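You operate a simulated robot arm through the tools that you are given. There is no shell and no other tool.

The job below is to be done with a simulated robot arm. You get a single attempt, and the scene is never put back.

## Task
File the rust off the stub shaft's end and fit the gold bush.
Fine: the file goes back. What is to be rubbed or washed off counts as gone when no trace of it is left.

Only the result counts: the job must be done as asked and must still hold three seconds after the hand-in. Knocking over, shifting, dropping, spilling or breaking anything else fails it.

## Robot
A 7-joint arm with a two-finger parallel gripper, fixed in place. Base frame: the origin is on the floor under the middle of its stand, x ahead of it, y to its left, z up; the work surface is at about z = 840. Units: mm, rad, N and s.
With the tool pointing down near the work surface it reaches from about 100 to 640 mm from the base axis. Its first joint turns from -1.152 to 1.152 rad. Payload 1.57 kg.
Tool frame: the origin (TCP) lies between the finger pads and is the grasp point; the fingertips stand 30 mm ahead of it; z points along the fingers, y is the line along which they close. Largest opening 80 mm; finger width 17, thickness 12; the body of the gripper, 40 by 82 mm, starts 80 mm behind the TCP.
Orientation is that of the tool frame in the base frame, as [roll, pitch, yaw] about the fixed x, y, z axes, in that order (R = Rz(yaw) Ry(pitch) Rx(roll)). With the fingers straight down and closing along the base's y, the tool's x points along the base's -x, its y along +y and its z along -z.

## Interface
- The arm moves only by the tool send_rows. Its argument "rows" is a list of rows, each a list of 7 numbers: the shift along the base's x, y, z in units of 25 mm (1.0 is 25 mm), then the turn, a rotation vector about the base's x, y, z in units of 4 degrees (1.0 is 4 degrees), then the gripper command, from -1 (shut) to 1 (fully open), values between in proportion. In form: [[x, y, z, rx, ry, rz, gripper], ...]. A call has 1 to 20 rows; each row shifts and turns the commanded pose from where the row before left it. A call with a number of a shift or a turn outside -1 to 1 is refused whole. A row lasts 0.2 s, in which the tool goes at most 50 mm and 0.15 rad; a call with a longer step from one row to the next is refused whole, and so is a gripper value outside its range. Where a pose cannot be reached the arm comes as near as it can. A force on the tool above 40 N (or 10 N above the force at the start of the call, whichever is more), or a blocked arm, ends the call early, and 0.2 s more pass. Each finger travels about 72 mm/s and halts on what it meets, pressing with about 32 N; the grip force reading is that of the motor and also rises with nothing between the fingers. The clock runs only during rows and for 0.2 s after the last one: add rows that do not move to give the fingers time. The reply holds the time, the measured pose of the TCP, the force on the tool along the base axes, the opening and the grip force, in the units named above and with some noise, with the torque about the TCP (base axes, N m) and any sound that the robot's microphone picked up.
- Cameras (640 x 400 px; columns grow to the right, rows downward): "scene" is fixed at [59.3, 431.5, 1427.6]; the picture's right is [-0.76, -0.65, 0.00], its down [-0.35, 0.40, -0.85] and it looks along [0.55, -0.64, -0.53] (base axes); focal length 339 px, centre (320, 200). "wrist" rides on the gripper at [72, -7, -122] in the tool frame; the picture's right is [0.09, 1.00, 0.00], its down [-0.84, 0.08, -0.54] and it looks along [-0.54, 0.05, 0.84] (tool axes); focal length 238 px, centre (320, 200). There is no depth. A picture from a camera that has moved, and an enlarged one, comes with that camera's place and axes in the base frame and with its lens.
- snapshot(camera): a new picture of that camera. No time passes.
- inspect(camera, box): a new picture of the part [left, top, right, bottom] of that camera's present view, enlarged. No time passes.
- sign_off(): hands the job in; it is judged then, once.

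Nothing tells you positions but the pictures and the camera data. Unless the task says otherwise, let go and move clear before handing in.

The tools are called as a command line: name --pt "numbers of a row" for each row, then --argument value for the rest, lists and objects as JSON in quotes. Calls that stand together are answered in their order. send_rows: Moves the arm, as the interface text tells. Its arguments: {"type":"object","properties":{"rows":{"type":"array","items":{"type":"array","items":{"type":"number"}}}},"required":["rows"]} The other tools are called the same way: snapshot (camera) takes a picture; inspect (camera, box) takes an enlarged picture of a part of a camera's view; sign_off () hands the job in.

At the start:

```text
t: 0.0
ee_pos: [316.2, -36.9, 1246.8]
ee_rot: [3.141, 0.0, -3.141]
contact_force: [0.3, -0.2, -0.3]
moment: [-0.01, -0.01, -0.03]
grip_width: 80.2
grasp_force: 0.0
```

scene: 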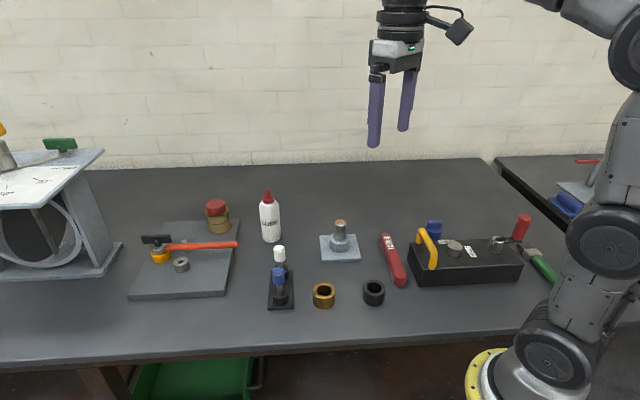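
wrist: 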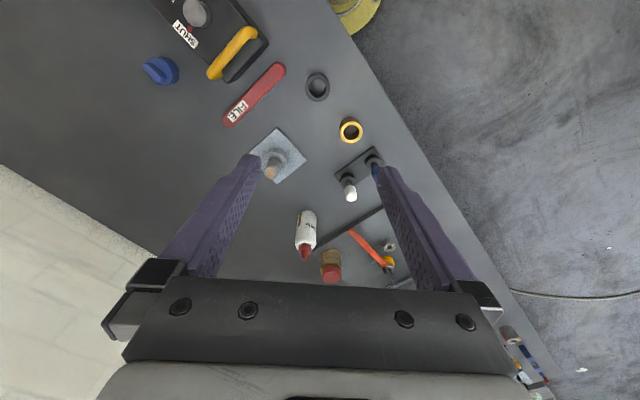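

I see a bench with a stub shaft on a grey plate (rusty end), a red file beside it, a gold bush and a black bush in front of them. I'll look closer at each before moving.

inspect --camera "scene" --box '[300, 200, 420, 275]'

inspect --camera "scene" --box '[240, 230, 420, 340]'

inspect --camera "wrist" --box '[200, 40, 400, 210]'

inspect --camera "scene" --box '[360, 200, 580, 310]'

```text
5.33 times, centred on (360, 238) of scene
camera zoom: at [59.3, 431.5, 1427.6], right [-0.76, -0.65, 0.0], down [-0.35, 0.4, -0.85], along [0.55, -0.64, -0.53], focal length 1808 px, centre (107, 0)
```

zoom: 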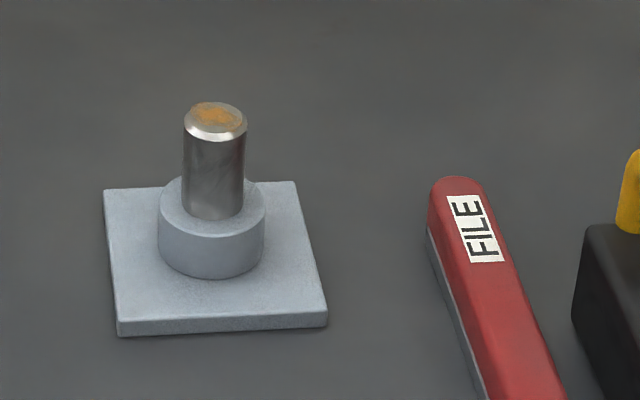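

```text
3.56 times, centred on (330, 285) of scene
camera zoom: at [59.3, 431.5, 1427.6], right [-0.76, -0.65, 0.0], down [-0.35, 0.4, -0.85], along [0.55, -0.64, -0.53], focal length 1206 px, centre (284, -102)
```

zoom: 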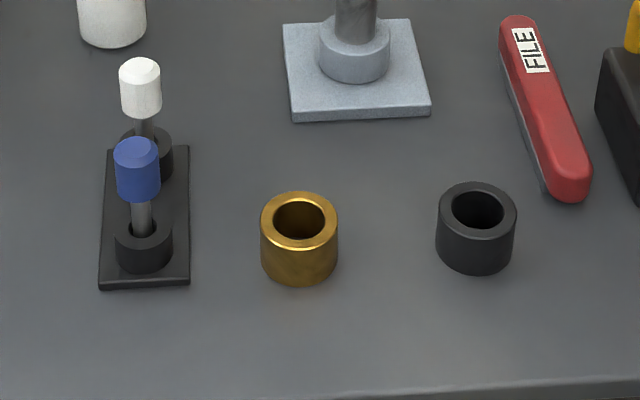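

```text
2.35 times, centred on (300, 125) of wrist
camera zoom: at [242.4, -44.7, 1370.0], right [-0.09, 1.0, 0.0], down [0.84, 0.08, 0.54], along [0.54, 0.05, -0.84], focal length 561 px, centre (367, 376)
```

zoom: 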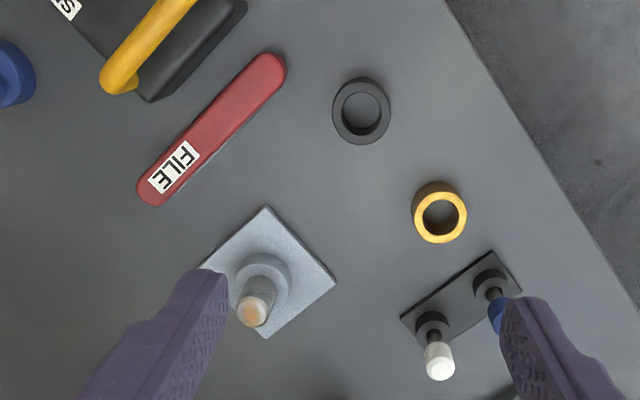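

```text
2.91 times, centred on (470, 255) of scene
camera zoom: at [59.3, 431.5, 1427.6], right [-0.76, -0.65, 0.0], down [-0.35, 0.4, -0.85], along [0.55, -0.64, -0.53], focal length 986 px, centre (-116, 40)
```

zoom: 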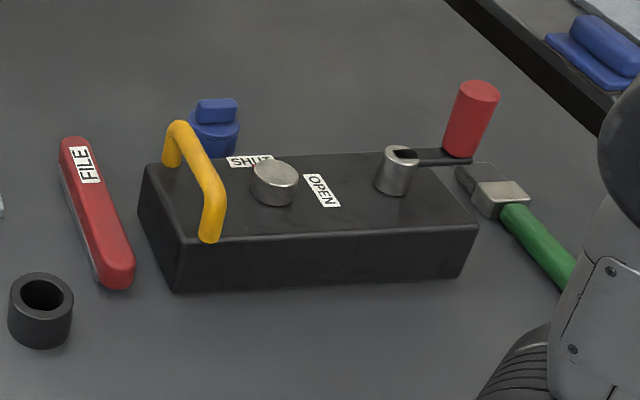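

The rust shows as an orange patch on the top of the shaft, at roughly (466, -124), top at z≈931. The file lies at about (339, -173), pointing at about -46°, and the gold bush is at about (387, 34), 36 mm high. I'll zoom in on the file and the bush for shape details.

inspect --camera "scene" --box '[370, 228, 418, 292]'

inspect --camera "wrist" --box '[215, 55, 295, 135]'

inspect --camera "wrist" --box '[245, 125, 315, 195]'

inspect --camera "scene" --box '[300, 275, 350, 315]'

```text
6.25 times, centred on (394, 260) of scene
camera zoom: at [59.3, 431.5, 1427.6], right [-0.76, -0.65, 0.0], down [-0.35, 0.4, -0.85], along [0.55, -0.64, -0.53], focal length 2119 px, centre (-142, -175)
```

zoom: 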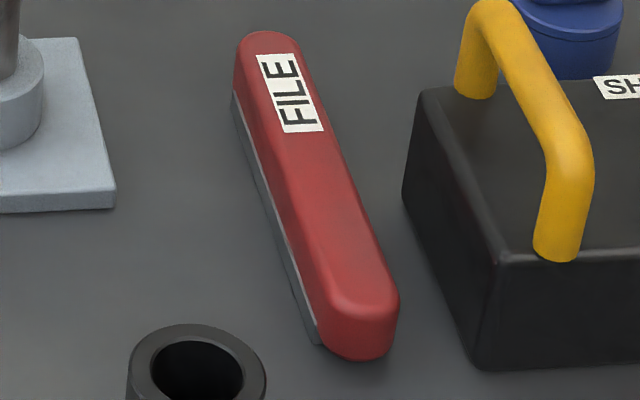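

```text
5.00 times, centred on (255, 95) of wrist
camera zoom: at [242.4, -44.7, 1370.0], right [-0.09, 1.0, 0.0], down [0.84, 0.08, 0.54], along [0.54, 0.05, -0.84], focal length 1192 px, centre (645, 725)
```

zoom: 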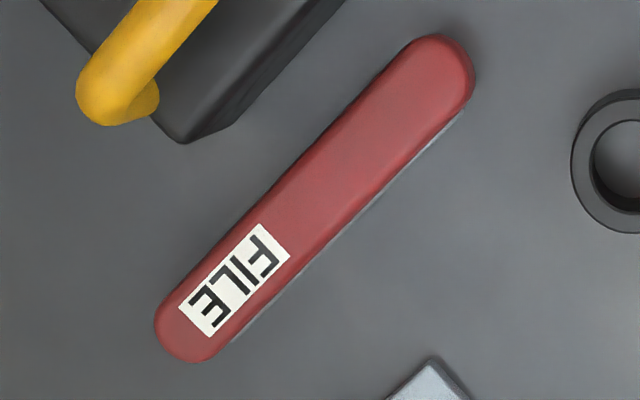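

```text
5.71 times, centred on (280, 160) of wrist
camera zoom: at [242.4, -44.7, 1370.0], right [-0.09, 1.0, 0.0], down [0.84, 0.08, 0.54], along [0.54, 0.05, -0.84], focal length 1362 px, centre (549, 429)
```

zoom: 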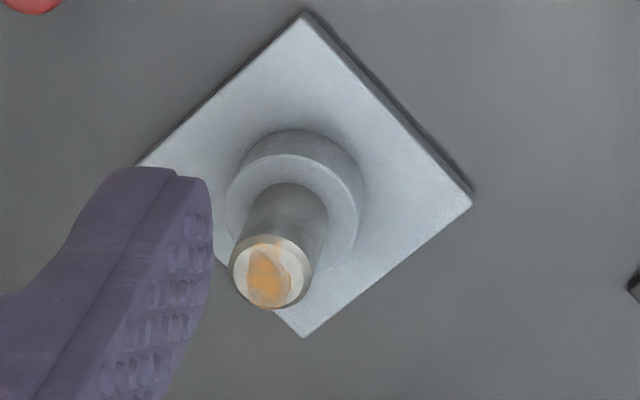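

```text
10.00 times, centred on (325, 295) of scene
camera zoom: at [59.3, 431.5, 1427.6], right [-0.76, -0.65, 0.0], down [-0.35, 0.4, -0.85], along [0.55, -0.64, -0.53], focal length 3391 px, centre (270, -750)
```

zoom: 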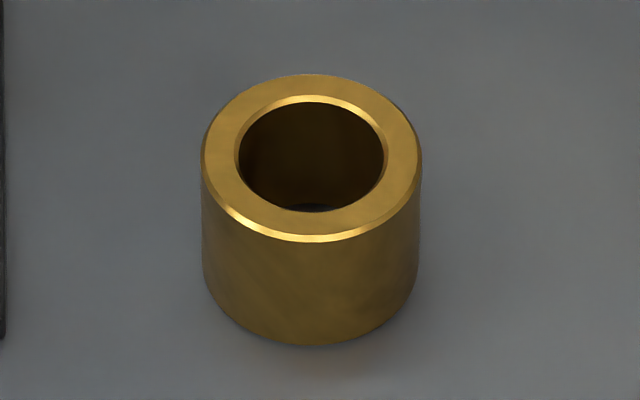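

The grey abrasive layer is on the file's underside, so I can hold the red body from above and rub down onto the shaft's top. The black box's side runs parallel to the file about 30 mm away, so I'll open the fingers only to about 50 mm. Next I go above the file, turned -45°, to refine its position.

send_rows --pt "0.077 -0.449 -0.8 0 0 -0.9375 0.25" --pt "0.077 -0.449 -0.8 0 0 -0.9375 0.25" --pt "0.077 -0.449 -0.8 0 0 -0.9375 0.25" --pt "0.077 -0.449 -0.8 0 0 -0.9375 0.25" --pt "0.077 -0.449 -0.8 0 0 -0.9375 0.25" --pt "0.077 -0.449 -0.8 0 0 -0.9375 0.25" --pt "0.077 -0.449 -0.8 0 0 -0.9375 0.25" --pt "0.077 -0.449 -0.8 0 0 -0.9375 0.25" --pt "0.077 -0.449 -0.8 0 0 -0.9375 0.25" --pt "0.077 -0.449 -0.8 0 0 -0.9375 0.25" --pt "0.077 -0.449 -0.8 0 0 -0.9375 0.25" --pt "0.077 -0.449 -0.8 0 0 -0.9375 0.25" --pt "0 0 0 0 0 0 0.25" --pt "0 0 0 0 0 0 0.25"

snapshot --camera "wrist"

snapshot --camera "scene"

```text
t: 3.0
ee_pos: [339.1, -171.7, 1007.6]
ee_rot: [3.141, 0.001, 2.354]
contact_force: [0.1, -0.4, 0.8]
moment: [-0.03, 0.0, -0.02]
grip_width: 50.0
grasp_force: 0.2
```

```text
taken
camera wrist: at [282.4, -126.3, 1129.5], right [0.64, 0.77, 0.0], down [0.65, -0.54, 0.54], along [0.42, -0.35, -0.84], focal length 238 px, centre (320, 200)
```

wrist: 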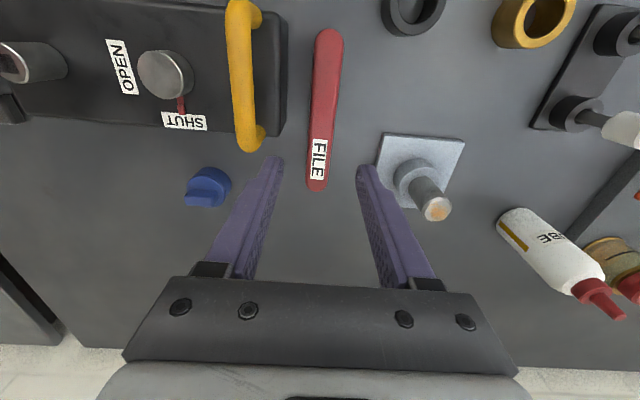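

```text
taken
```

scene: 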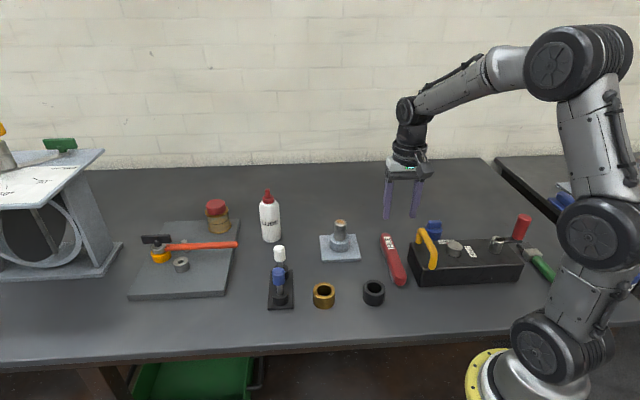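

inspect --camera "wrist" --box '[250, 15, 410, 205]'

inspect --camera "wrist" --box '[370, 120, 480, 230]'

```text
2.11 times, centred on (330, 110) of wrist
camera zoom: at [282.4, -126.3, 1129.5], right [0.64, 0.77, 0.0], down [0.65, -0.54, 0.54], along [0.42, -0.35, -0.84], focal length 502 px, centre (299, 390)
```

zoom: 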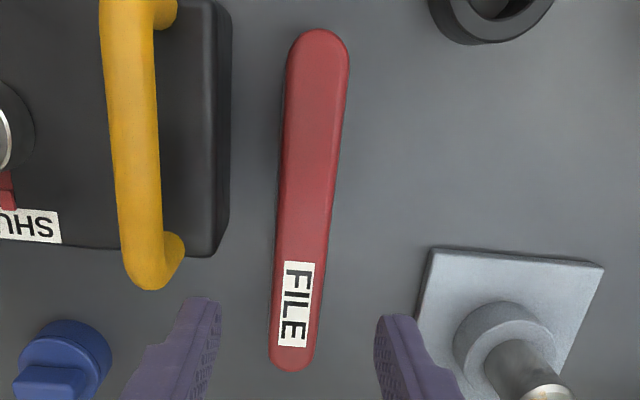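

```text
3.64 times, centred on (425, 175) of wrist
camera zoom: at [282.4, -126.3, 1129.5], right [0.64, 0.77, 0.0], down [0.65, -0.54, 0.54], along [0.42, -0.35, -0.84], focal length 867 px, centre (-62, 291)
```

zoom: 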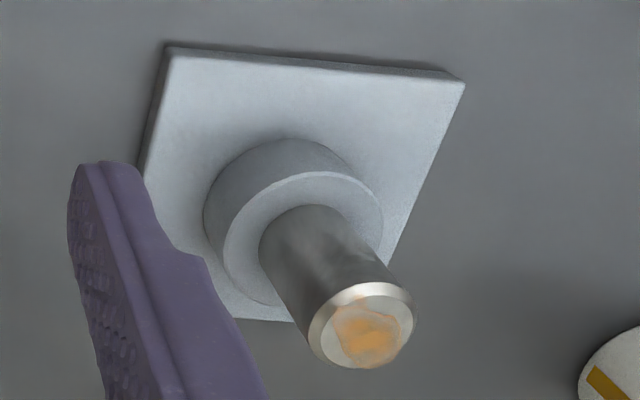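

The file is centred at about (339.7, -171.5), 175 × 30 mm, and the tool is over it and aligned. I'm descending between it and the box with the fingertips ending about 6 mm above the bench.

send_rows --pt "0.03 0.03 -0.8 0 0 0 0.25" --pt "0 0 -0.8 0 0 0 0.25" --pt "0 0 -0.8 0 0 0 0.25" --pt "0 0 -0.8 0 0 0 0.25" --pt "0 0 -0.5 0 0 0 0.25" --pt "0 0 0 0 0 0 0.25" --pt "0 0 0 0 0 0 0.25"

snapshot --camera "wrist"

inspect --camera "scene" --box '[350, 180, 470, 300]'

```text
t: 4.6
ee_pos: [339.2, -171.9, 915.9]
ee_rot: [-3.14, 0.001, 2.356]
contact_force: [-0.2, 0.7, 0.0]
moment: [-0.02, -0.01, 0.0]
grip_width: 50.2
grasp_force: 0.0
```

```text
taken
camera wrist: at [283.0, -125.8, 1037.1], right [0.64, 0.77, 0.0], down [0.65, -0.54, 0.54], along [0.42, -0.35, -0.84], focal length 238 px, centre (320, 200)
```

wrist: 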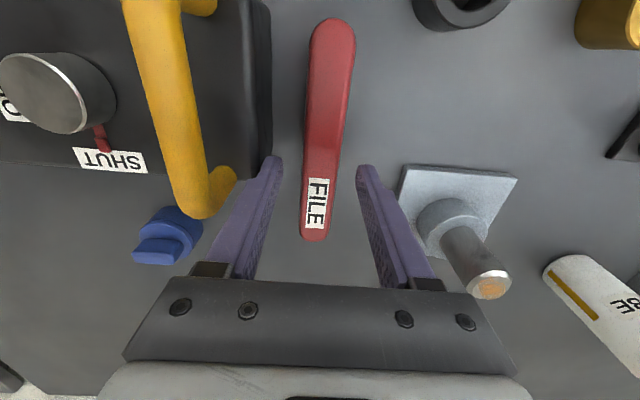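

```text
3.33 times, centred on (410, 240) of scene
camera zoom: at [59.3, 431.5, 1427.6], right [-0.76, -0.65, 0.0], down [-0.35, 0.4, -0.85], along [0.55, -0.64, -0.53], focal length 1130 px, centre (20, 67)
```

zoom: 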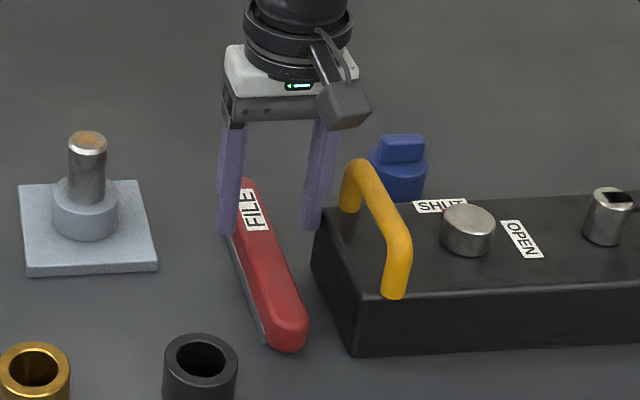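

send_rows --pt "0.02 0.02 -0.5 0 0 0 0.25" --pt "0 0 -0.5 0 0 0 0.25" --pt "0 0 -0.35 0 0 0 0.25" --pt "0 0 -0.2 0 0 0 0.25" --pt "0 0 0 0 0 0 0.25" --pt "0 0 0 0 0 0 0.25"

snapshot --camera "wrist"

inspect --camera "scene" --box '[350, 200, 450, 300]'

```text
t: 6.0
ee_pos: [340.5, -170.9, 878.0]
ee_rot: [-3.141, 0.002, 2.358]
contact_force: [0.4, -0.4, -0.3]
moment: [0.0, 0.03, 0.02]
grip_width: 49.2
grasp_force: 0.0
```

```text
taken
camera wrist: at [283.0, -124.9, 998.9], right [0.64, 0.77, 0.0], down [0.65, -0.54, 0.54], along [0.42, -0.35, -0.84], focal length 238 px, centre (320, 200)
```

wrist: 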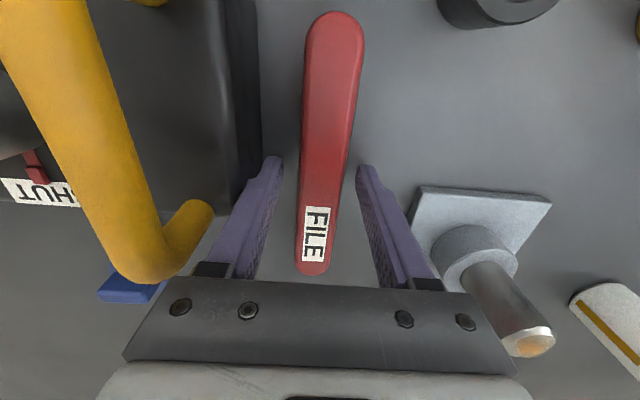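

```text
4.00 times, centred on (400, 250) of scene
camera zoom: at [59.4, 431.5, 1427.6], right [-0.76, -0.65, 0.0], down [-0.35, 0.4, -0.85], along [0.55, -0.64, -0.53], focal length 1356 px, centre (0, 0)
```

zoom: 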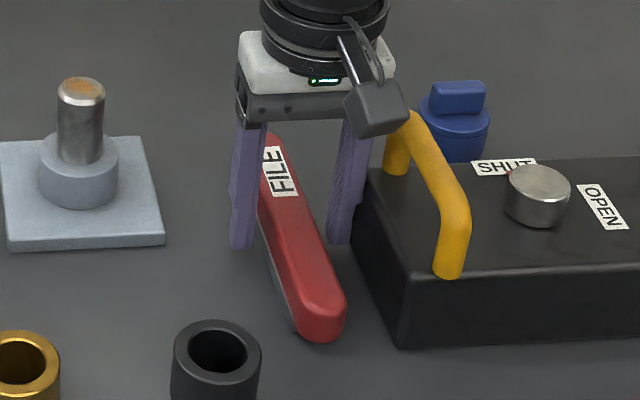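

The fingers straddle the file with clearance on both sides and the tips are about 7 mm above the bench. Now I'll close on it.

send_rows --pt "0 0 0 0 0 0 -1" --pt "0 0 0 0 0 0 -1" --pt "0 0 0 0 0 0 -1" --pt "0 0 0 0 0 0 -1"

snapshot --camera "wrist"

inspect --camera "scene" --box '[350, 200, 450, 300]'

```text
t: 7.0
ee_pos: [340.0, -170.7, 876.7]
ee_rot: [3.141, 0.0, 2.357]
contact_force: [1.0, -0.5, 1.0]
moment: [0.01, -0.01, -0.01]
grip_width: 27.4
grasp_force: 31.9
```

```text
taken
camera wrist: at [283.0, -125.0, 999.0], right [0.64, 0.77, 0.0], down [0.65, -0.54, 0.54], along [0.42, -0.35, -0.84], focal length 238 px, centre (320, 200)
```

wrist: 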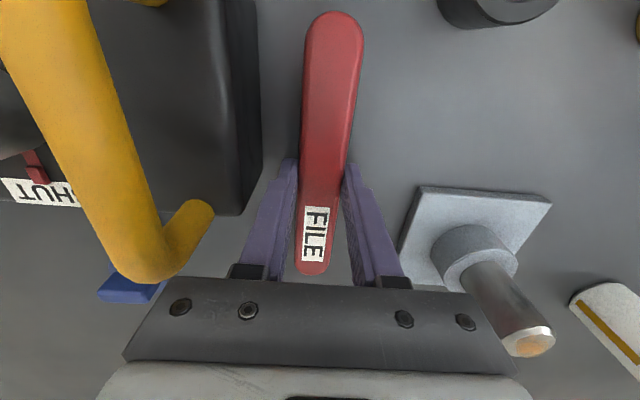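

```text
4.00 times, centred on (400, 250) of scene
camera zoom: at [59.4, 431.5, 1427.6], right [-0.76, -0.65, 0.0], down [-0.35, 0.4, -0.85], along [0.55, -0.64, -0.53], focal length 1356 px, centre (0, 0)
```

zoom: 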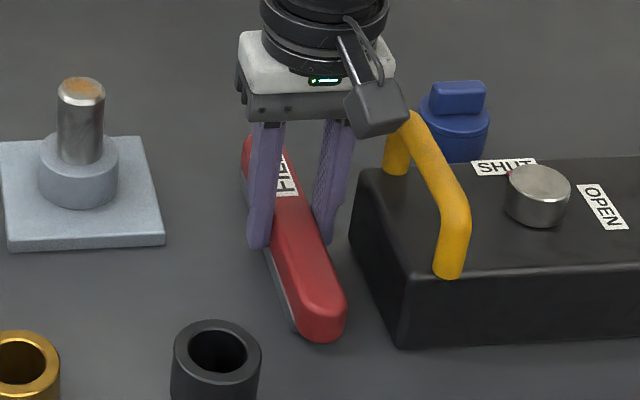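

The file is gripped (27.4 mm wide) and did not shift; its home is with the TCP at (340, -170.8, 876.9). Next I'll lift it and carry it over the shaft at about (466.7, -124.5).

send_rows --pt "0 0 0.4 0 0 0 -1" --pt "0 0 0.8 0 0 0 -1" --pt "0 0 1 0 0 0 -1" --pt "0 0 1 0 0 0 -1" --pt "0 0 1 0 0 0 -1" --pt "0 0 0.8 0 0 0 -1" --pt "0.724 0.2646 0 0 0 0 -1" --pt "0.724 0.2646 0 0 0 0 -1" --pt "0.724 0.2646 0 0 0 0 -1" --pt "0.724 0.2646 0 0 0 0 -1" --pt "0.724 0.2646 0 0 0 0 -1" --pt "0.724 0.2646 0 0 0 0 -1" --pt "0.724 0.2646 0 0 0 0 -1" --pt "0 0 0 0 0 0 -1" --pt "0 0 0 0 0 0 -1"

snapshot --camera "wrist"

snapshot --camera "scene"

inspect --camera "scene" --box '[290, 165, 410, 265]'

```text
t: 10.2
ee_pos: [465.7, -123.6, 1001.8]
ee_rot: [-3.141, 0.0, 2.356]
contact_force: [-0.9, 0.7, -1.8]
moment: [-0.01, 0.02, 0.04]
grip_width: 27.6
grasp_force: 32.2
```

```text
taken
camera wrist: at [409.8, -78.3, 1123.8], right [0.64, 0.77, 0.0], down [0.65, -0.54, 0.54], along [0.42, -0.35, -0.84], focal length 238 px, centre (320, 200)
```

wrist: 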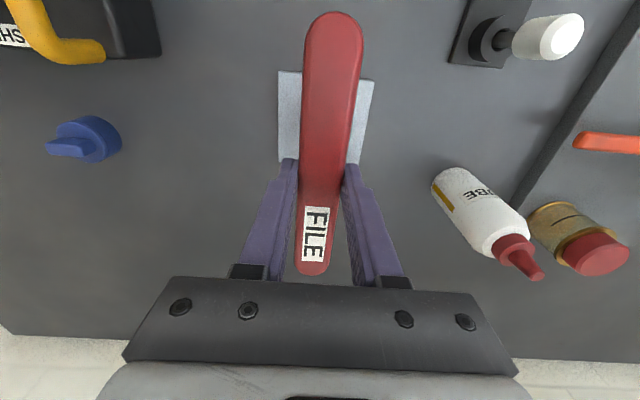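

```text
taken
```

scene: 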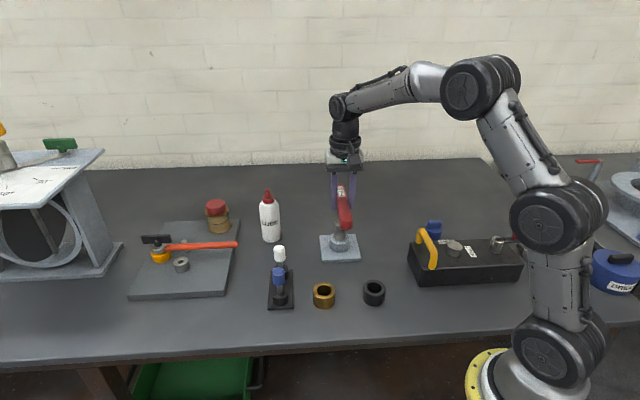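

```text
4.00 times, centred on (350, 215) of scene
camera zoom: at [59.4, 431.5, 1427.6], right [-0.76, -0.65, 0.0], down [-0.35, 0.4, -0.85], along [0.55, -0.64, -0.53], focal length 1356 px, centre (200, 140)
```

zoom: 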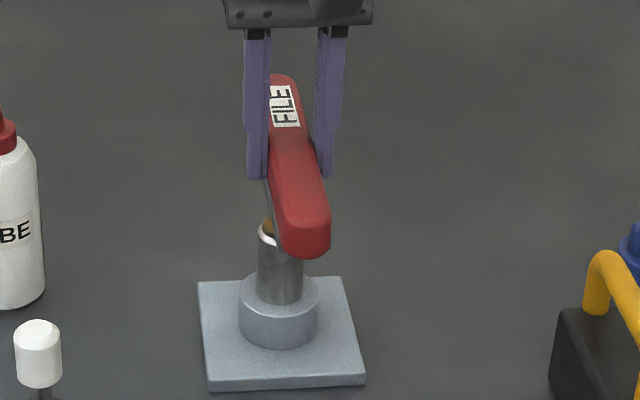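

send_rows --pt "0.02 -0.02 -0.5 0 0 0 -1" --pt "0 0 -0.4 0 0 0 -1" --pt "0 0 -0.2 0 0 0 -1" --pt "0 0 0 0 0 0 -1" --pt "0 0 0 0 0 0 -1"

inspect --camera "scene" --box '[300, 175, 400, 265]'

```text
t: 11.4
ee_pos: [466.0, -125.3, 974.3]
ee_rot: [3.142, 0.0, 2.354]
contact_force: [0.2, 0.7, -2.5]
moment: [-0.02, -0.02, 0.03]
grip_width: 27.4
grasp_force: 32.5
```

```text
4.44 times, centred on (350, 220) of scene
camera zoom: at [59.4, 431.5, 1427.6], right [-0.76, -0.65, 0.0], down [-0.35, 0.4, -0.85], along [0.55, -0.64, -0.53], focal length 1507 px, centre (187, 111)
```

zoom: 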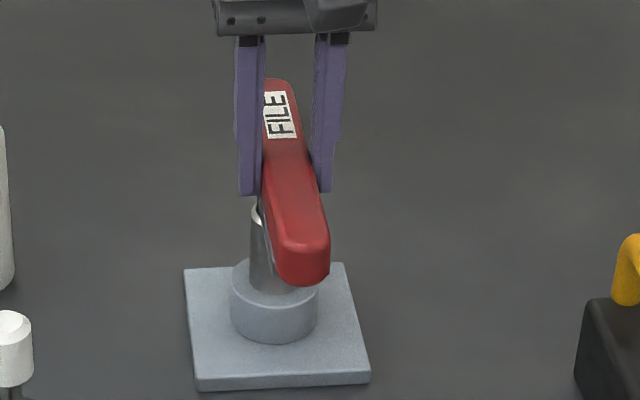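

send_rows --pt "0 0 -0.04 0 0 0 -1" --pt "0 0 -0.04 0 0 0 -1" --pt "0 0 -0.04 0 0 0 -1" --pt "0 0 -0.04 0 0 0 -1" --pt "0 0 0 0 0 0 -1"

```text
t: 12.6
ee_pos: [467.2, -124.1, 968.7]
ee_rot: [3.141, 0.001, 2.356]
contact_force: [-0.6, -0.2, -1.7]
moment: [0.01, -0.01, 0.01]
grip_width: 27.5
grasp_force: 31.8
```

send_rows --pt "0 0 -0.04 0 0 0 -1" --pt "0 0 -0.02 0 0 0 -1" --pt "0 0 0 0 0 0 -1"

inspect --camera "scene" --box '[325, 205, 365, 250]'

```text
t: 13.4
ee_pos: [466.0, -124.5, 968.5]
ee_rot: [-3.141, 0.001, 2.357]
contact_force: [-0.6, 0.0, -2.9]
moment: [-0.03, -0.02, 0.0]
grip_width: 27.7
grasp_force: 31.8
```

```text
8.89 times, centred on (345, 228) of scene
camera zoom: at [59.4, 431.5, 1427.6], right [-0.76, -0.65, 0.0], down [-0.35, 0.4, -0.85], along [0.55, -0.64, -0.53], focal length 3014 px, centre (98, -44)
```

zoom: 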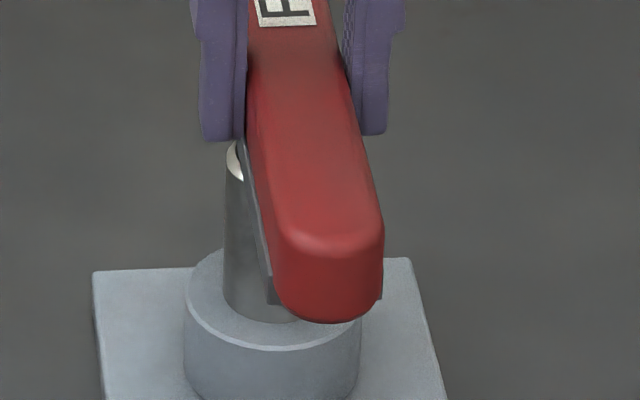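

send_rows --pt "0 0 -0.03 0 0 0 -1" --pt "0 0 -0.02 0 0 0 -1" --pt "0 0 0 0 0 0 -1"

```text
t: 14.2
ee_pos: [467.2, -125.1, 967.1]
ee_rot: [3.142, 0.0, 2.356]
contact_force: [-0.2, 0.6, -1.9]
moment: [0.05, -0.04, 0.0]
grip_width: 27.3
grasp_force: 31.6
```

send_rows --pt "0 0 -0.02 0 0 0 -1" --pt "0 0 -0.02 0 0 0 -1" --pt "0 0 0 0 0 0 -1"

```text
t: 15.0
ee_pos: [466.4, -124.4, 965.9]
ee_rot: [-3.139, 0.0, 2.357]
contact_force: [-1.8, 0.3, 4.3]
moment: [0.04, 0.1, 0.0]
grip_width: 27.4
grasp_force: 31.4
```

The file has touched the shaft's top with about 6 N. I'll stroke gently along the file's axis.

send_rows --pt "0.2 -0.2 0 0 0 0 -1" --pt "0.2 -0.2 0 0 0 0 -1" --pt "0.2 -0.2 0 0 0 0 -1" --pt "-0.2 0.2 0 0 0 0 -1" --pt "-0.2 0.2 0 0 0 0 -1" --pt "-0.2 0.2 0 0 0 0 -1" --pt "-0.2 0.2 0 0 0 0 -1" --pt "-0.2 0.2 0 0 0 0 -1" --pt "-0.2 0.2 0 0 0 0 -1" --pt "0.2 -0.2 0 0 0 0 -1" --pt "0.2 -0.2 0 0 0 0 -1" --pt "0.2 -0.2 0 0 0 0 -1"

inspect --camera "scene" --box '[310, 185, 390, 265]'

```text
t: 17.6
ee_pos: [466.3, -123.3, 966.5]
ee_rot: [-3.141, 0.001, 2.355]
contact_force: [-3.4, 3.1, 9.3]
moment: [0.06, 0.04, 0.01]
grip_width: 27.6
grasp_force: 31.5
```

```text
5.00 times, centred on (350, 225) of scene
camera zoom: at [59.1, 431.6, 1427.6], right [-0.76, -0.65, 0.0], down [-0.35, 0.4, -0.85], along [0.55, -0.64, -0.53], focal length 1695 px, centre (170, 75)
```

zoom: 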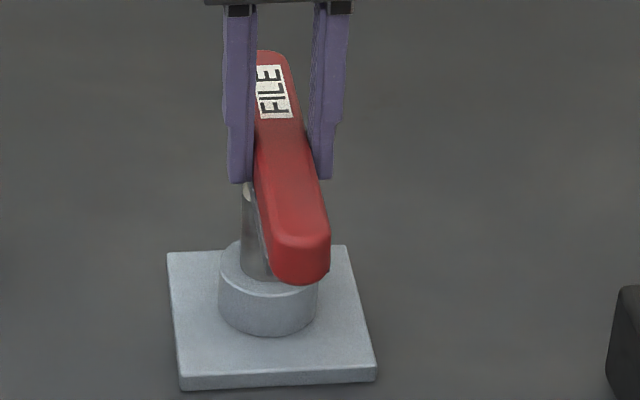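

send_rows --pt "0.113 0.113 0 0 0 0 -1" --pt "0.2 -0.2 0 0 0 0 -1" --pt "0.2 -0.2 0 0 0 0 -1" --pt "-0.2 0.2 0 0 0 0 -1" --pt "-0.2 0.2 0 0 0 0 -1" --pt "-0.2 0.2 0 0 0 0 -1" --pt "-0.2 0.2 0 0 0 0 -1" --pt "0.2 -0.2 0 0 0 0 -1" --pt "0.2 -0.2 0 0 0 0 -1" --pt "-0.226 -0.226 0 0 0 0 -1" --pt "0.2 -0.2 0 0 0 0 -1" --pt "0.2 -0.2 0 0 0 0 -1" --pt "-0.2 0.2 0 0 0 0 -1" --pt "-0.2 0.2 0 0 0 0 -1" --pt "-0.2 0.2 0 0 0 0 -1" --pt "-0.2 0.2 0 0 0 0 -1" --pt "0.2 -0.2 0 0 0 0 -1" --pt "0.2 -0.2 0 0 0 0 -1" --pt "0.113 0.113 0 0 0 0 -1" --pt "0 0 0 0 0 0 -1"

inspect --camera "scene" --box '[310, 185, 390, 265]'

```text
t: 21.8
ee_pos: [464.9, -125.5, 965.7]
ee_rot: [3.141, 0.003, 2.355]
contact_force: [-4.5, -5.6, 15.4]
moment: [-0.11, 0.12, 0.02]
grip_width: 27.5
grasp_force: 31.8
```

```text
5.00 times, centred on (350, 225) of scene
camera zoom: at [59.0, 431.4, 1427.7], right [-0.76, -0.65, 0.0], down [-0.35, 0.4, -0.85], along [0.55, -0.64, -0.53], focal length 1695 px, centre (170, 75)
```

zoom: 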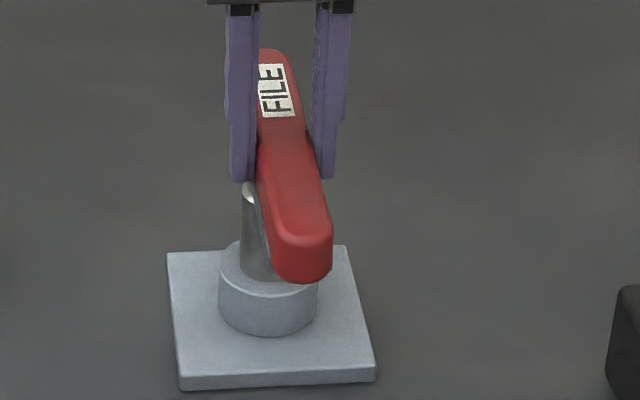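

The force has risen to about 15 N, so I'm lifting off and moving aside to check how much rust is left.

send_rows --pt "0 0 0.3 0 0 0 -1" --pt "0 0 0.8 0 0 0 -1" --pt "0 0 0.8 0 0 0 -1" --pt "-0.7 -0.7 0 0 0 0 -1" --pt "-0.7 -0.7 0 0 0 0 -1" --pt "0 0 0 0 0 0 -1" --pt "0 0 0 0 0 0 -1"

snapshot --camera "wrist"

inspect --camera "scene" --box '[310, 195, 390, 265]'

```text
t: 23.4
ee_pos: [431.7, -159.5, 1014.2]
ee_rot: [-3.14, 0.001, 2.355]
contact_force: [0.5, 0.2, -1.1]
moment: [0.01, 0.02, 0.02]
grip_width: 27.4
grasp_force: 32.1
```

```text
taken
camera wrist: at [374.9, -114.5, 1135.8], right [0.64, 0.77, 0.0], down [0.65, -0.54, 0.54], along [0.42, -0.35, -0.84], focal length 238 px, centre (320, 200)
```

wrist: 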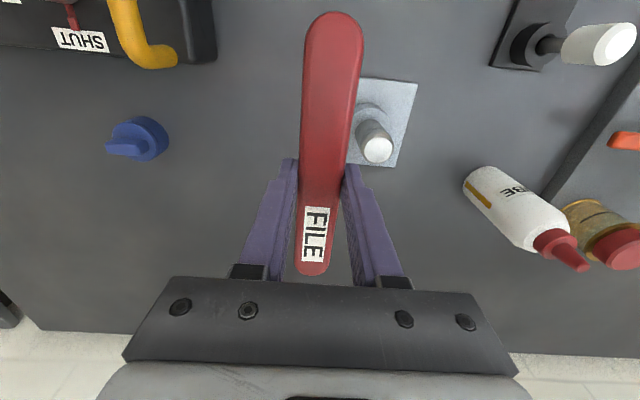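

```text
5.71 times, centred on (350, 230) of scene
camera zoom: at [59.4, 431.5, 1427.6], right [-0.76, -0.65, 0.0], down [-0.35, 0.4, -0.85], along [0.55, -0.64, -0.53], focal length 1938 px, centre (149, 29)
```

zoom: 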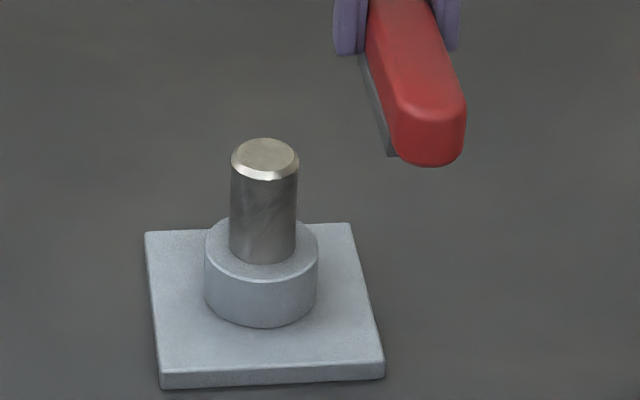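

inspect --camera "wrist" --box '[350, 110, 410, 175]'

inspect --camera "scene" --box '[330, 210, 352, 228]'

```text
6.15 times, centred on (380, 142) of wrist
camera zoom: at [374.9, -114.5, 1135.8], right [0.64, 0.77, 0.0], down [0.65, -0.54, 0.54], along [0.42, -0.35, -0.84], focal length 1467 px, centre (-49, 554)
```

zoom: 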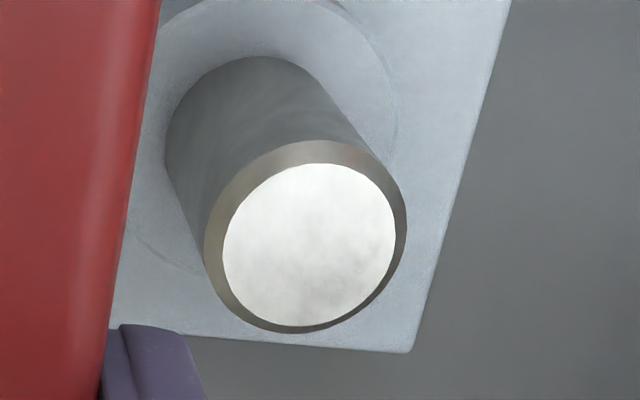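

```text
16.00 times, centred on (341, 219) of scene
camera zoom: at [59.4, 431.5, 1427.6], right [-0.76, -0.65, 0.0], down [-0.35, 0.4, -0.85], along [0.55, -0.64, -0.53], focal length 5425 px, centre (-16, -104)
```

zoom: 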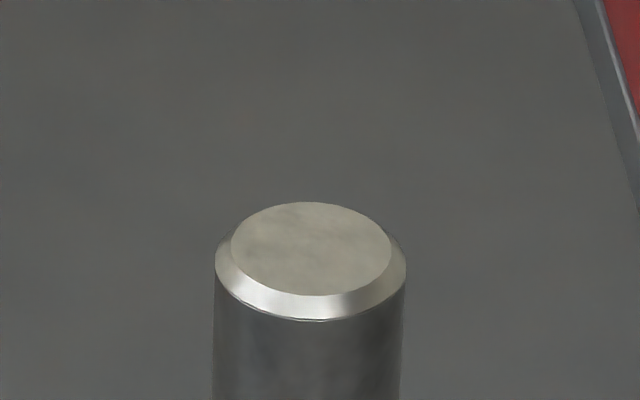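

The shaft's end now looks bright with no orange left. For certainty I'll make one more light pass before putting the file back.

send_rows --pt "0.7 0.7 0 0 0 0 -1" --pt "0.7 0.7 0 0 0 0 -1" --pt "0 0 -0.8 0 0 0 -1" --pt "0 0 -0.8 0 0 0 -1" --pt "0 0 -0.2 0 0 0 -1" --pt "0 0 -0.06 0 0 0 -1" --pt "0 0 -0.02 0 0 0 -1" --pt "0 0 0 0 0 0 -1"

```text
t: 25.2
ee_pos: [465.3, -124.5, 967.5]
ee_rot: [3.141, 0.0, 2.357]
contact_force: [-0.3, 0.4, -0.1]
moment: [0.03, 0.01, 0.01]
grip_width: 27.6
grasp_force: 32.0
```

send_rows --pt "0 0 -0.02 0 0 0 -1" --pt "0.2 -0.2 0 0 0 0 -1" --pt "0.2 -0.2 0 0 0 0 -1" --pt "-0.2 0.2 0 0 0 0 -1" --pt "-0.2 0.2 0 0 0 0 -1" --pt "-0.2 0.2 0 0 0 0 -1" --pt "-0.2 0.2 0 0 0 0 -1" --pt "0.2 -0.2 0 0 0 0 -1" --pt "0.2 -0.2 0 0 0 0 -1" --pt "0.08 0.08 0 0 0 0 -1" --pt "0.2 -0.2 0 0 0 0 -1" --pt "-0.2 0.2 0 0 0 0 -1" --pt "-0.2 0.2 0 0 0 0 -1" --pt "0.2 -0.2 0 0 0 0 -1" --pt "-0.16 -0.16 0 0 0 0 -1" --pt "0.2 -0.2 0 0 0 0 -1" --pt "-0.2 0.2 0 0 0 0 -1" --pt "-0.2 0.2 0 0 0 0 -1" --pt "0.2 -0.2 0 0 0 0 -1" --pt "0.08 0.08 0 0 0 0 -1"

```text
t: 29.4
ee_pos: [465.7, -125.9, 966.6]
ee_rot: [-3.139, -0.001, 2.355]
contact_force: [-7.4, -3.2, 16.6]
moment: [0.0, 0.13, 0.01]
grip_width: 27.6
grasp_force: 32.1
```

send_rows --pt "0 0 0.31 0 0 0 -1" --pt "0 0 0.8 0 0 0 -1" --pt "0 0 0.8 0 0 0 -1" --pt "-0.7 -0.7 0 0 0 0 -1" --pt "-0.7 -0.7 0 0 0 0 -1" --pt "0 0 0 0 0 0 -1" --pt "0 0 0 0 0 0 -1"

inspect --camera "wrist" --box '[350, 110, 410, 175]'

inspect --camera "scene" --box '[330, 210, 352, 228]'

inspect --camera "scene" --box '[300, 200, 420, 275]'

snapshot --camera "wrist"

```text
t: 31.0
ee_pos: [431.5, -159.7, 1013.7]
ee_rot: [3.14, 0.0, 2.357]
contact_force: [0.3, 0.0, -2.2]
moment: [-0.02, 0.01, 0.02]
grip_width: 27.6
grasp_force: 32.3
```

```text
6.15 times, centred on (380, 142) of wrist
camera zoom: at [374.9, -114.1, 1136.3], right [0.64, 0.77, 0.0], down [0.65, -0.54, 0.54], along [0.42, -0.35, -0.84], focal length 1467 px, centre (-49, 554)
```

zoom: 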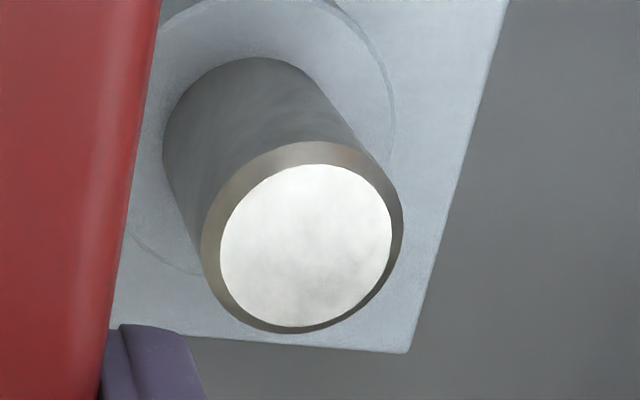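

```text
16.00 times, centred on (341, 219) of scene
camera zoom: at [59.4, 431.5, 1427.6], right [-0.76, -0.65, 0.0], down [-0.35, 0.4, -0.85], along [0.55, -0.64, -0.53], focal length 5425 px, centre (-16, -104)
```

zoom: 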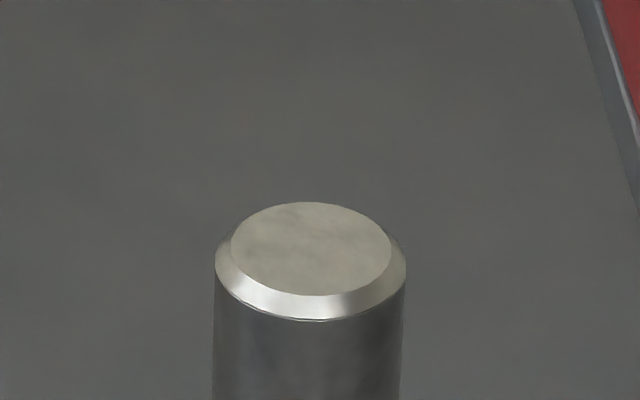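

```text
5.33 times, centred on (360, 238) of scene
camera zoom: at [59.4, 431.5, 1427.6], right [-0.76, -0.65, 0.0], down [-0.35, 0.4, -0.85], along [0.55, -0.64, -0.53], focal length 1808 px, centre (107, 0)
```

zoom: 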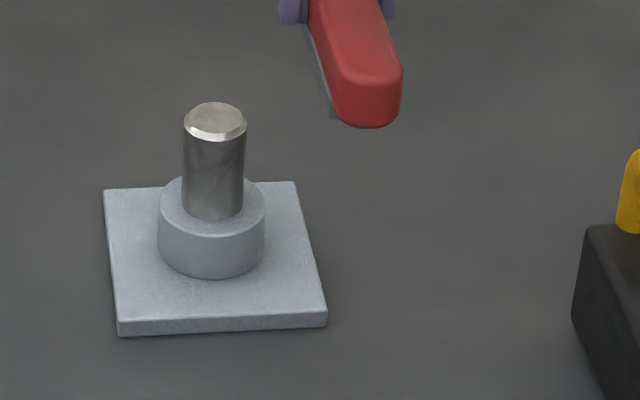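

```text
taken
camera wrist: at [374.9, -114.1, 1136.3], right [0.64, 0.77, 0.0], down [0.65, -0.54, 0.54], along [0.42, -0.35, -0.84], focal length 238 px, centre (320, 200)
```

wrist: 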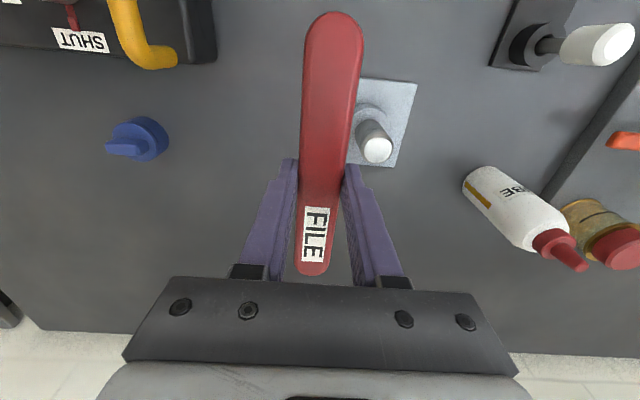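

The rust is fully gone, the plate hasn't moved, and the second pass changed nothing, so the faint marks are just the metal's texture. Now I'll carry the file back to its spot.

send_rows --pt "-0.7376 -0.08644 0 0 0 0 -1" --pt "-0.7376 -0.08644 0 0 0 0 -1" --pt "-0.7376 -0.08644 0 0 0 0 -1" --pt "-0.7376 -0.08644 0 0 0 0 -1" --pt "-0.7376 -0.08644 0 0 0 0 -1" --pt "0 0 0 0 0 0 -1" --pt "0 0 -0.8 0 0 0 -1" --pt "0 0 -0.8 0 0 0 -1" --pt "0 0 -0.8 0 0 0 -1" --pt "0 0 -0.8 0 0 0 -1" --pt "0 0 -0.8 0 0 0 -1" --pt "0 0 -0.8 0 0 0 -1" --pt "0 0 -0.4 0 0 0 -1" --pt "0 0 0 0 0 0 -1" --pt "0 0 0 0 0 0 -1"

snapshot --camera "wrist"

inspect --camera "scene" --box '[350, 200, 450, 300]'

```text
t: 34.2
ee_pos: [339.2, -170.9, 884.0]
ee_rot: [-3.141, 0.0, 2.357]
contact_force: [0.7, 0.1, -2.3]
moment: [0.02, 0.02, -0.02]
grip_width: 27.4
grasp_force: 32.0
```

```text
taken
camera wrist: at [282.6, -125.4, 1005.0], right [0.64, 0.77, 0.0], down [0.65, -0.54, 0.54], along [0.42, -0.35, -0.84], focal length 238 px, centre (320, 200)
```

wrist: 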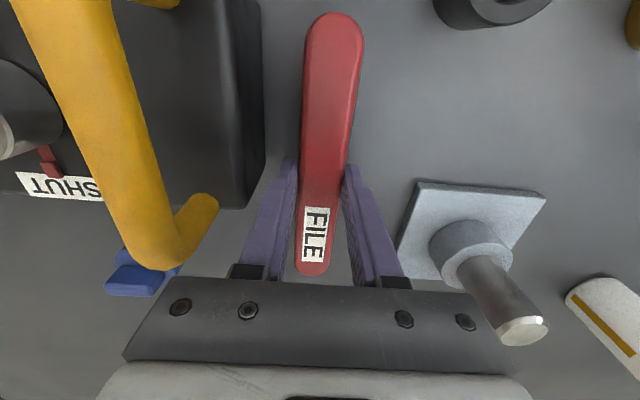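

```text
4.00 times, centred on (400, 250) of scene
camera zoom: at [59.4, 431.5, 1427.6], right [-0.76, -0.65, 0.0], down [-0.35, 0.4, -0.85], along [0.55, -0.64, -0.53], focal length 1356 px, centre (0, 0)
```

zoom: 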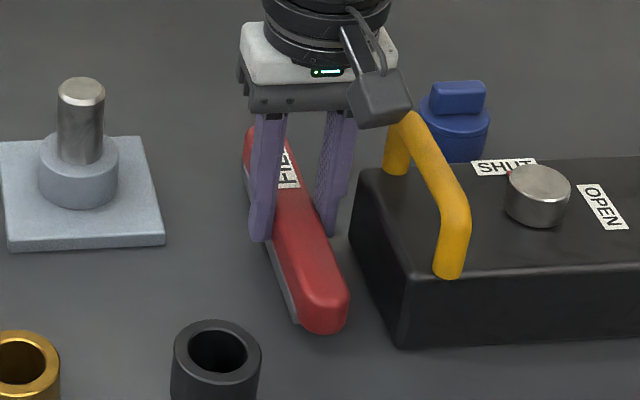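

send_rows --pt "0.016 0.016 -0.12 0 0 0 -1" --pt "0 0 -0.06 0 0 0 -1" --pt "0 0 -0.02 0 0 0 -1" --pt "0 0 0 0 0 0 -1"

```text
t: 35.2
ee_pos: [339.3, -170.3, 878.0]
ee_rot: [-3.141, -0.001, 2.355]
contact_force: [-0.8, 0.9, -2.6]
moment: [0.02, 0.02, 0.03]
grip_width: 27.5
grasp_force: 31.5
```

send_rows --pt "0 0 -0.03 0 0 0 -1" --pt "0 0 -0.02 0 0 0 -1" --pt "0 0 0 0 0 0 -1"

snapshot --camera "wrist"

```text
t: 36.0
ee_pos: [338.8, -170.3, 877.0]
ee_rot: [3.141, 0.0, 2.356]
contact_force: [0.0, 0.4, -3.0]
moment: [0.0, 0.0, -0.03]
grip_width: 27.4
grasp_force: 31.7
```

```text
taken
camera wrist: at [283.3, -125.0, 999.6], right [0.64, 0.77, 0.0], down [0.65, -0.54, 0.54], along [0.42, -0.35, -0.84], focal length 238 px, centre (320, 200)
```

wrist: 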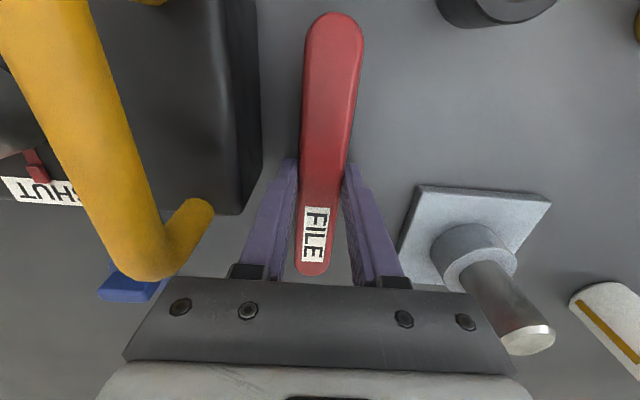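

send_rows --pt "0 0 -0.02 0 0 0 -1" --pt "0 0 -0.02 0 0 0 -1" --pt "0 0 0 0 0 0 -1"

```text
t: 36.8
ee_pos: [339.7, -169.9, 876.6]
ee_rot: [-3.141, 0.001, 2.356]
contact_force: [0.1, -0.3, -1.6]
moment: [-0.02, -0.05, 0.03]
grip_width: 27.6
grasp_force: 32.0
```

send_rows --pt "0 0 -0.02 0 0 0 -1" --pt "0 0 -0.01 0 0 0 -1" --pt "0 0 0 0 0 0 -1"

```text
t: 37.6
ee_pos: [340.5, -169.7, 876.0]
ee_rot: [-3.141, -0.001, 2.356]
contact_force: [-2.1, 0.6, 7.8]
moment: [0.12, 0.21, 0.03]
grip_width: 27.3
grasp_force: 32.0
```

The file is seated on the bench again at its original place. I'm releasing it and rising straight up.

send_rows --pt "0 0 0.02 0 0 0 -1" --pt "0 0 0 0 0 0 0.2" --pt "0 0 0 0 0 0 0.2" --pt "0 0 0 0 0 0 0.2" --pt "0 0 0.3 0 0 0 0.2" --pt "0 0 0.8 0 0 0 0.2" --pt "0 0 1 0 0 0 0.2" --pt "0 0 1 0 0 0 0.2" --pt "0 0 1 0 0 0 0.2" --pt "0 0 1 0 0 0 0.2" --pt "0 0 0 0 0 0 0.2" --pt "0 0 0 0 0 0 0.2"

snapshot --camera "wrist"

inspect --camera "scene" --box '[370, 228, 418, 292]'

```text
t: 40.2
ee_pos: [338.1, -171.3, 1003.6]
ee_rot: [-3.14, 0.001, 2.356]
contact_force: [-0.3, 0.0, -0.8]
moment: [-0.03, 0.0, 0.0]
grip_width: 47.9
grasp_force: 0.1
```

```text
taken
camera wrist: at [282.3, -125.3, 1126.3], right [0.64, 0.77, 0.0], down [0.65, -0.54, 0.54], along [0.42, -0.35, -0.84], focal length 238 px, centre (320, 200)
```

wrist: 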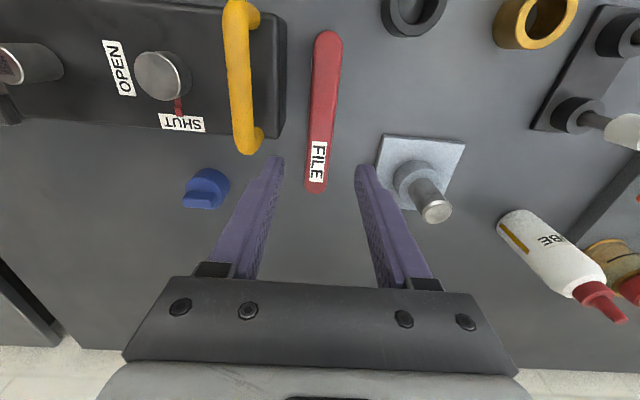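

```text
6.25 times, centred on (394, 260) of scene
camera zoom: at [59.3, 431.5, 1427.6], right [-0.76, -0.65, 0.0], down [-0.35, 0.4, -0.85], along [0.55, -0.64, -0.53], focal length 2119 px, centre (-142, -175)
```

zoom: 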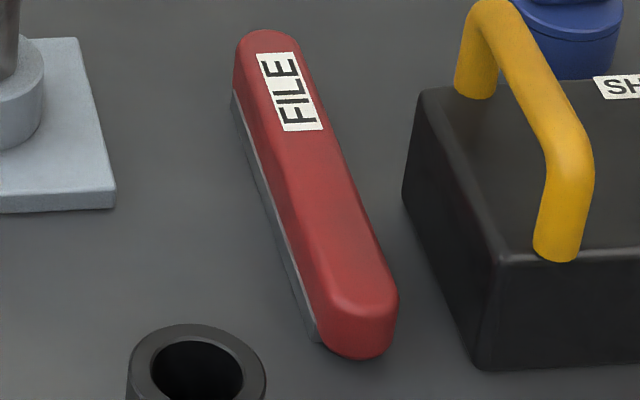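

The file is back exactly where it was. Next I go to the gold bush at about (387, 34), opening the fingers to about 66 mm.

send_rows --pt "0.219 0.914 0 0 0 0 0.65" --pt "0.219 0.914 0 0 0 0 0.65" --pt "0.219 0.914 0 0 0 0 0.65" --pt "0.219 0.914 0 0 0 0 0.65" --pt "0.219 0.914 0 0 0 0 0.65" --pt "0.219 0.914 0 0 0 0 0.65" --pt "0.219 0.914 0 0 0 0 0.65" --pt "0.219 0.914 0 0 0 0 0.65" --pt "0.219 0.914 0 0 0 0 0.65" --pt "0 0 0 0 0 0 0.65" --pt "0 0 0 0 0 0 0.65"

snapshot --camera "wrist"

snapshot --camera "scene"

```text
t: 42.6
ee_pos: [389.7, 36.2, 1004.9]
ee_rot: [-3.141, 0.001, 2.356]
contact_force: [0.5, 0.8, -0.1]
moment: [0.02, 0.02, 0.02]
grip_width: 65.9
grasp_force: 0.1
```

```text
taken
camera wrist: at [333.5, 81.3, 1126.5], right [0.64, 0.77, 0.0], down [0.65, -0.54, 0.54], along [0.42, -0.35, -0.84], focal length 238 px, centre (320, 200)
```

wrist: 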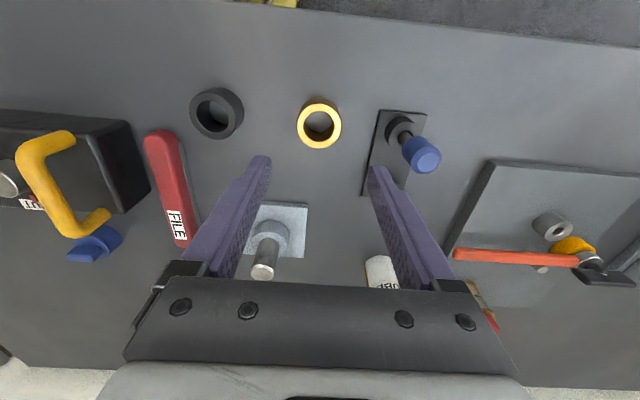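

```text
taken
```

scene: 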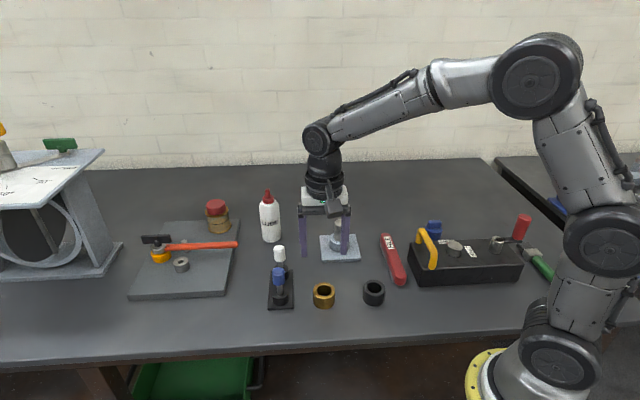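

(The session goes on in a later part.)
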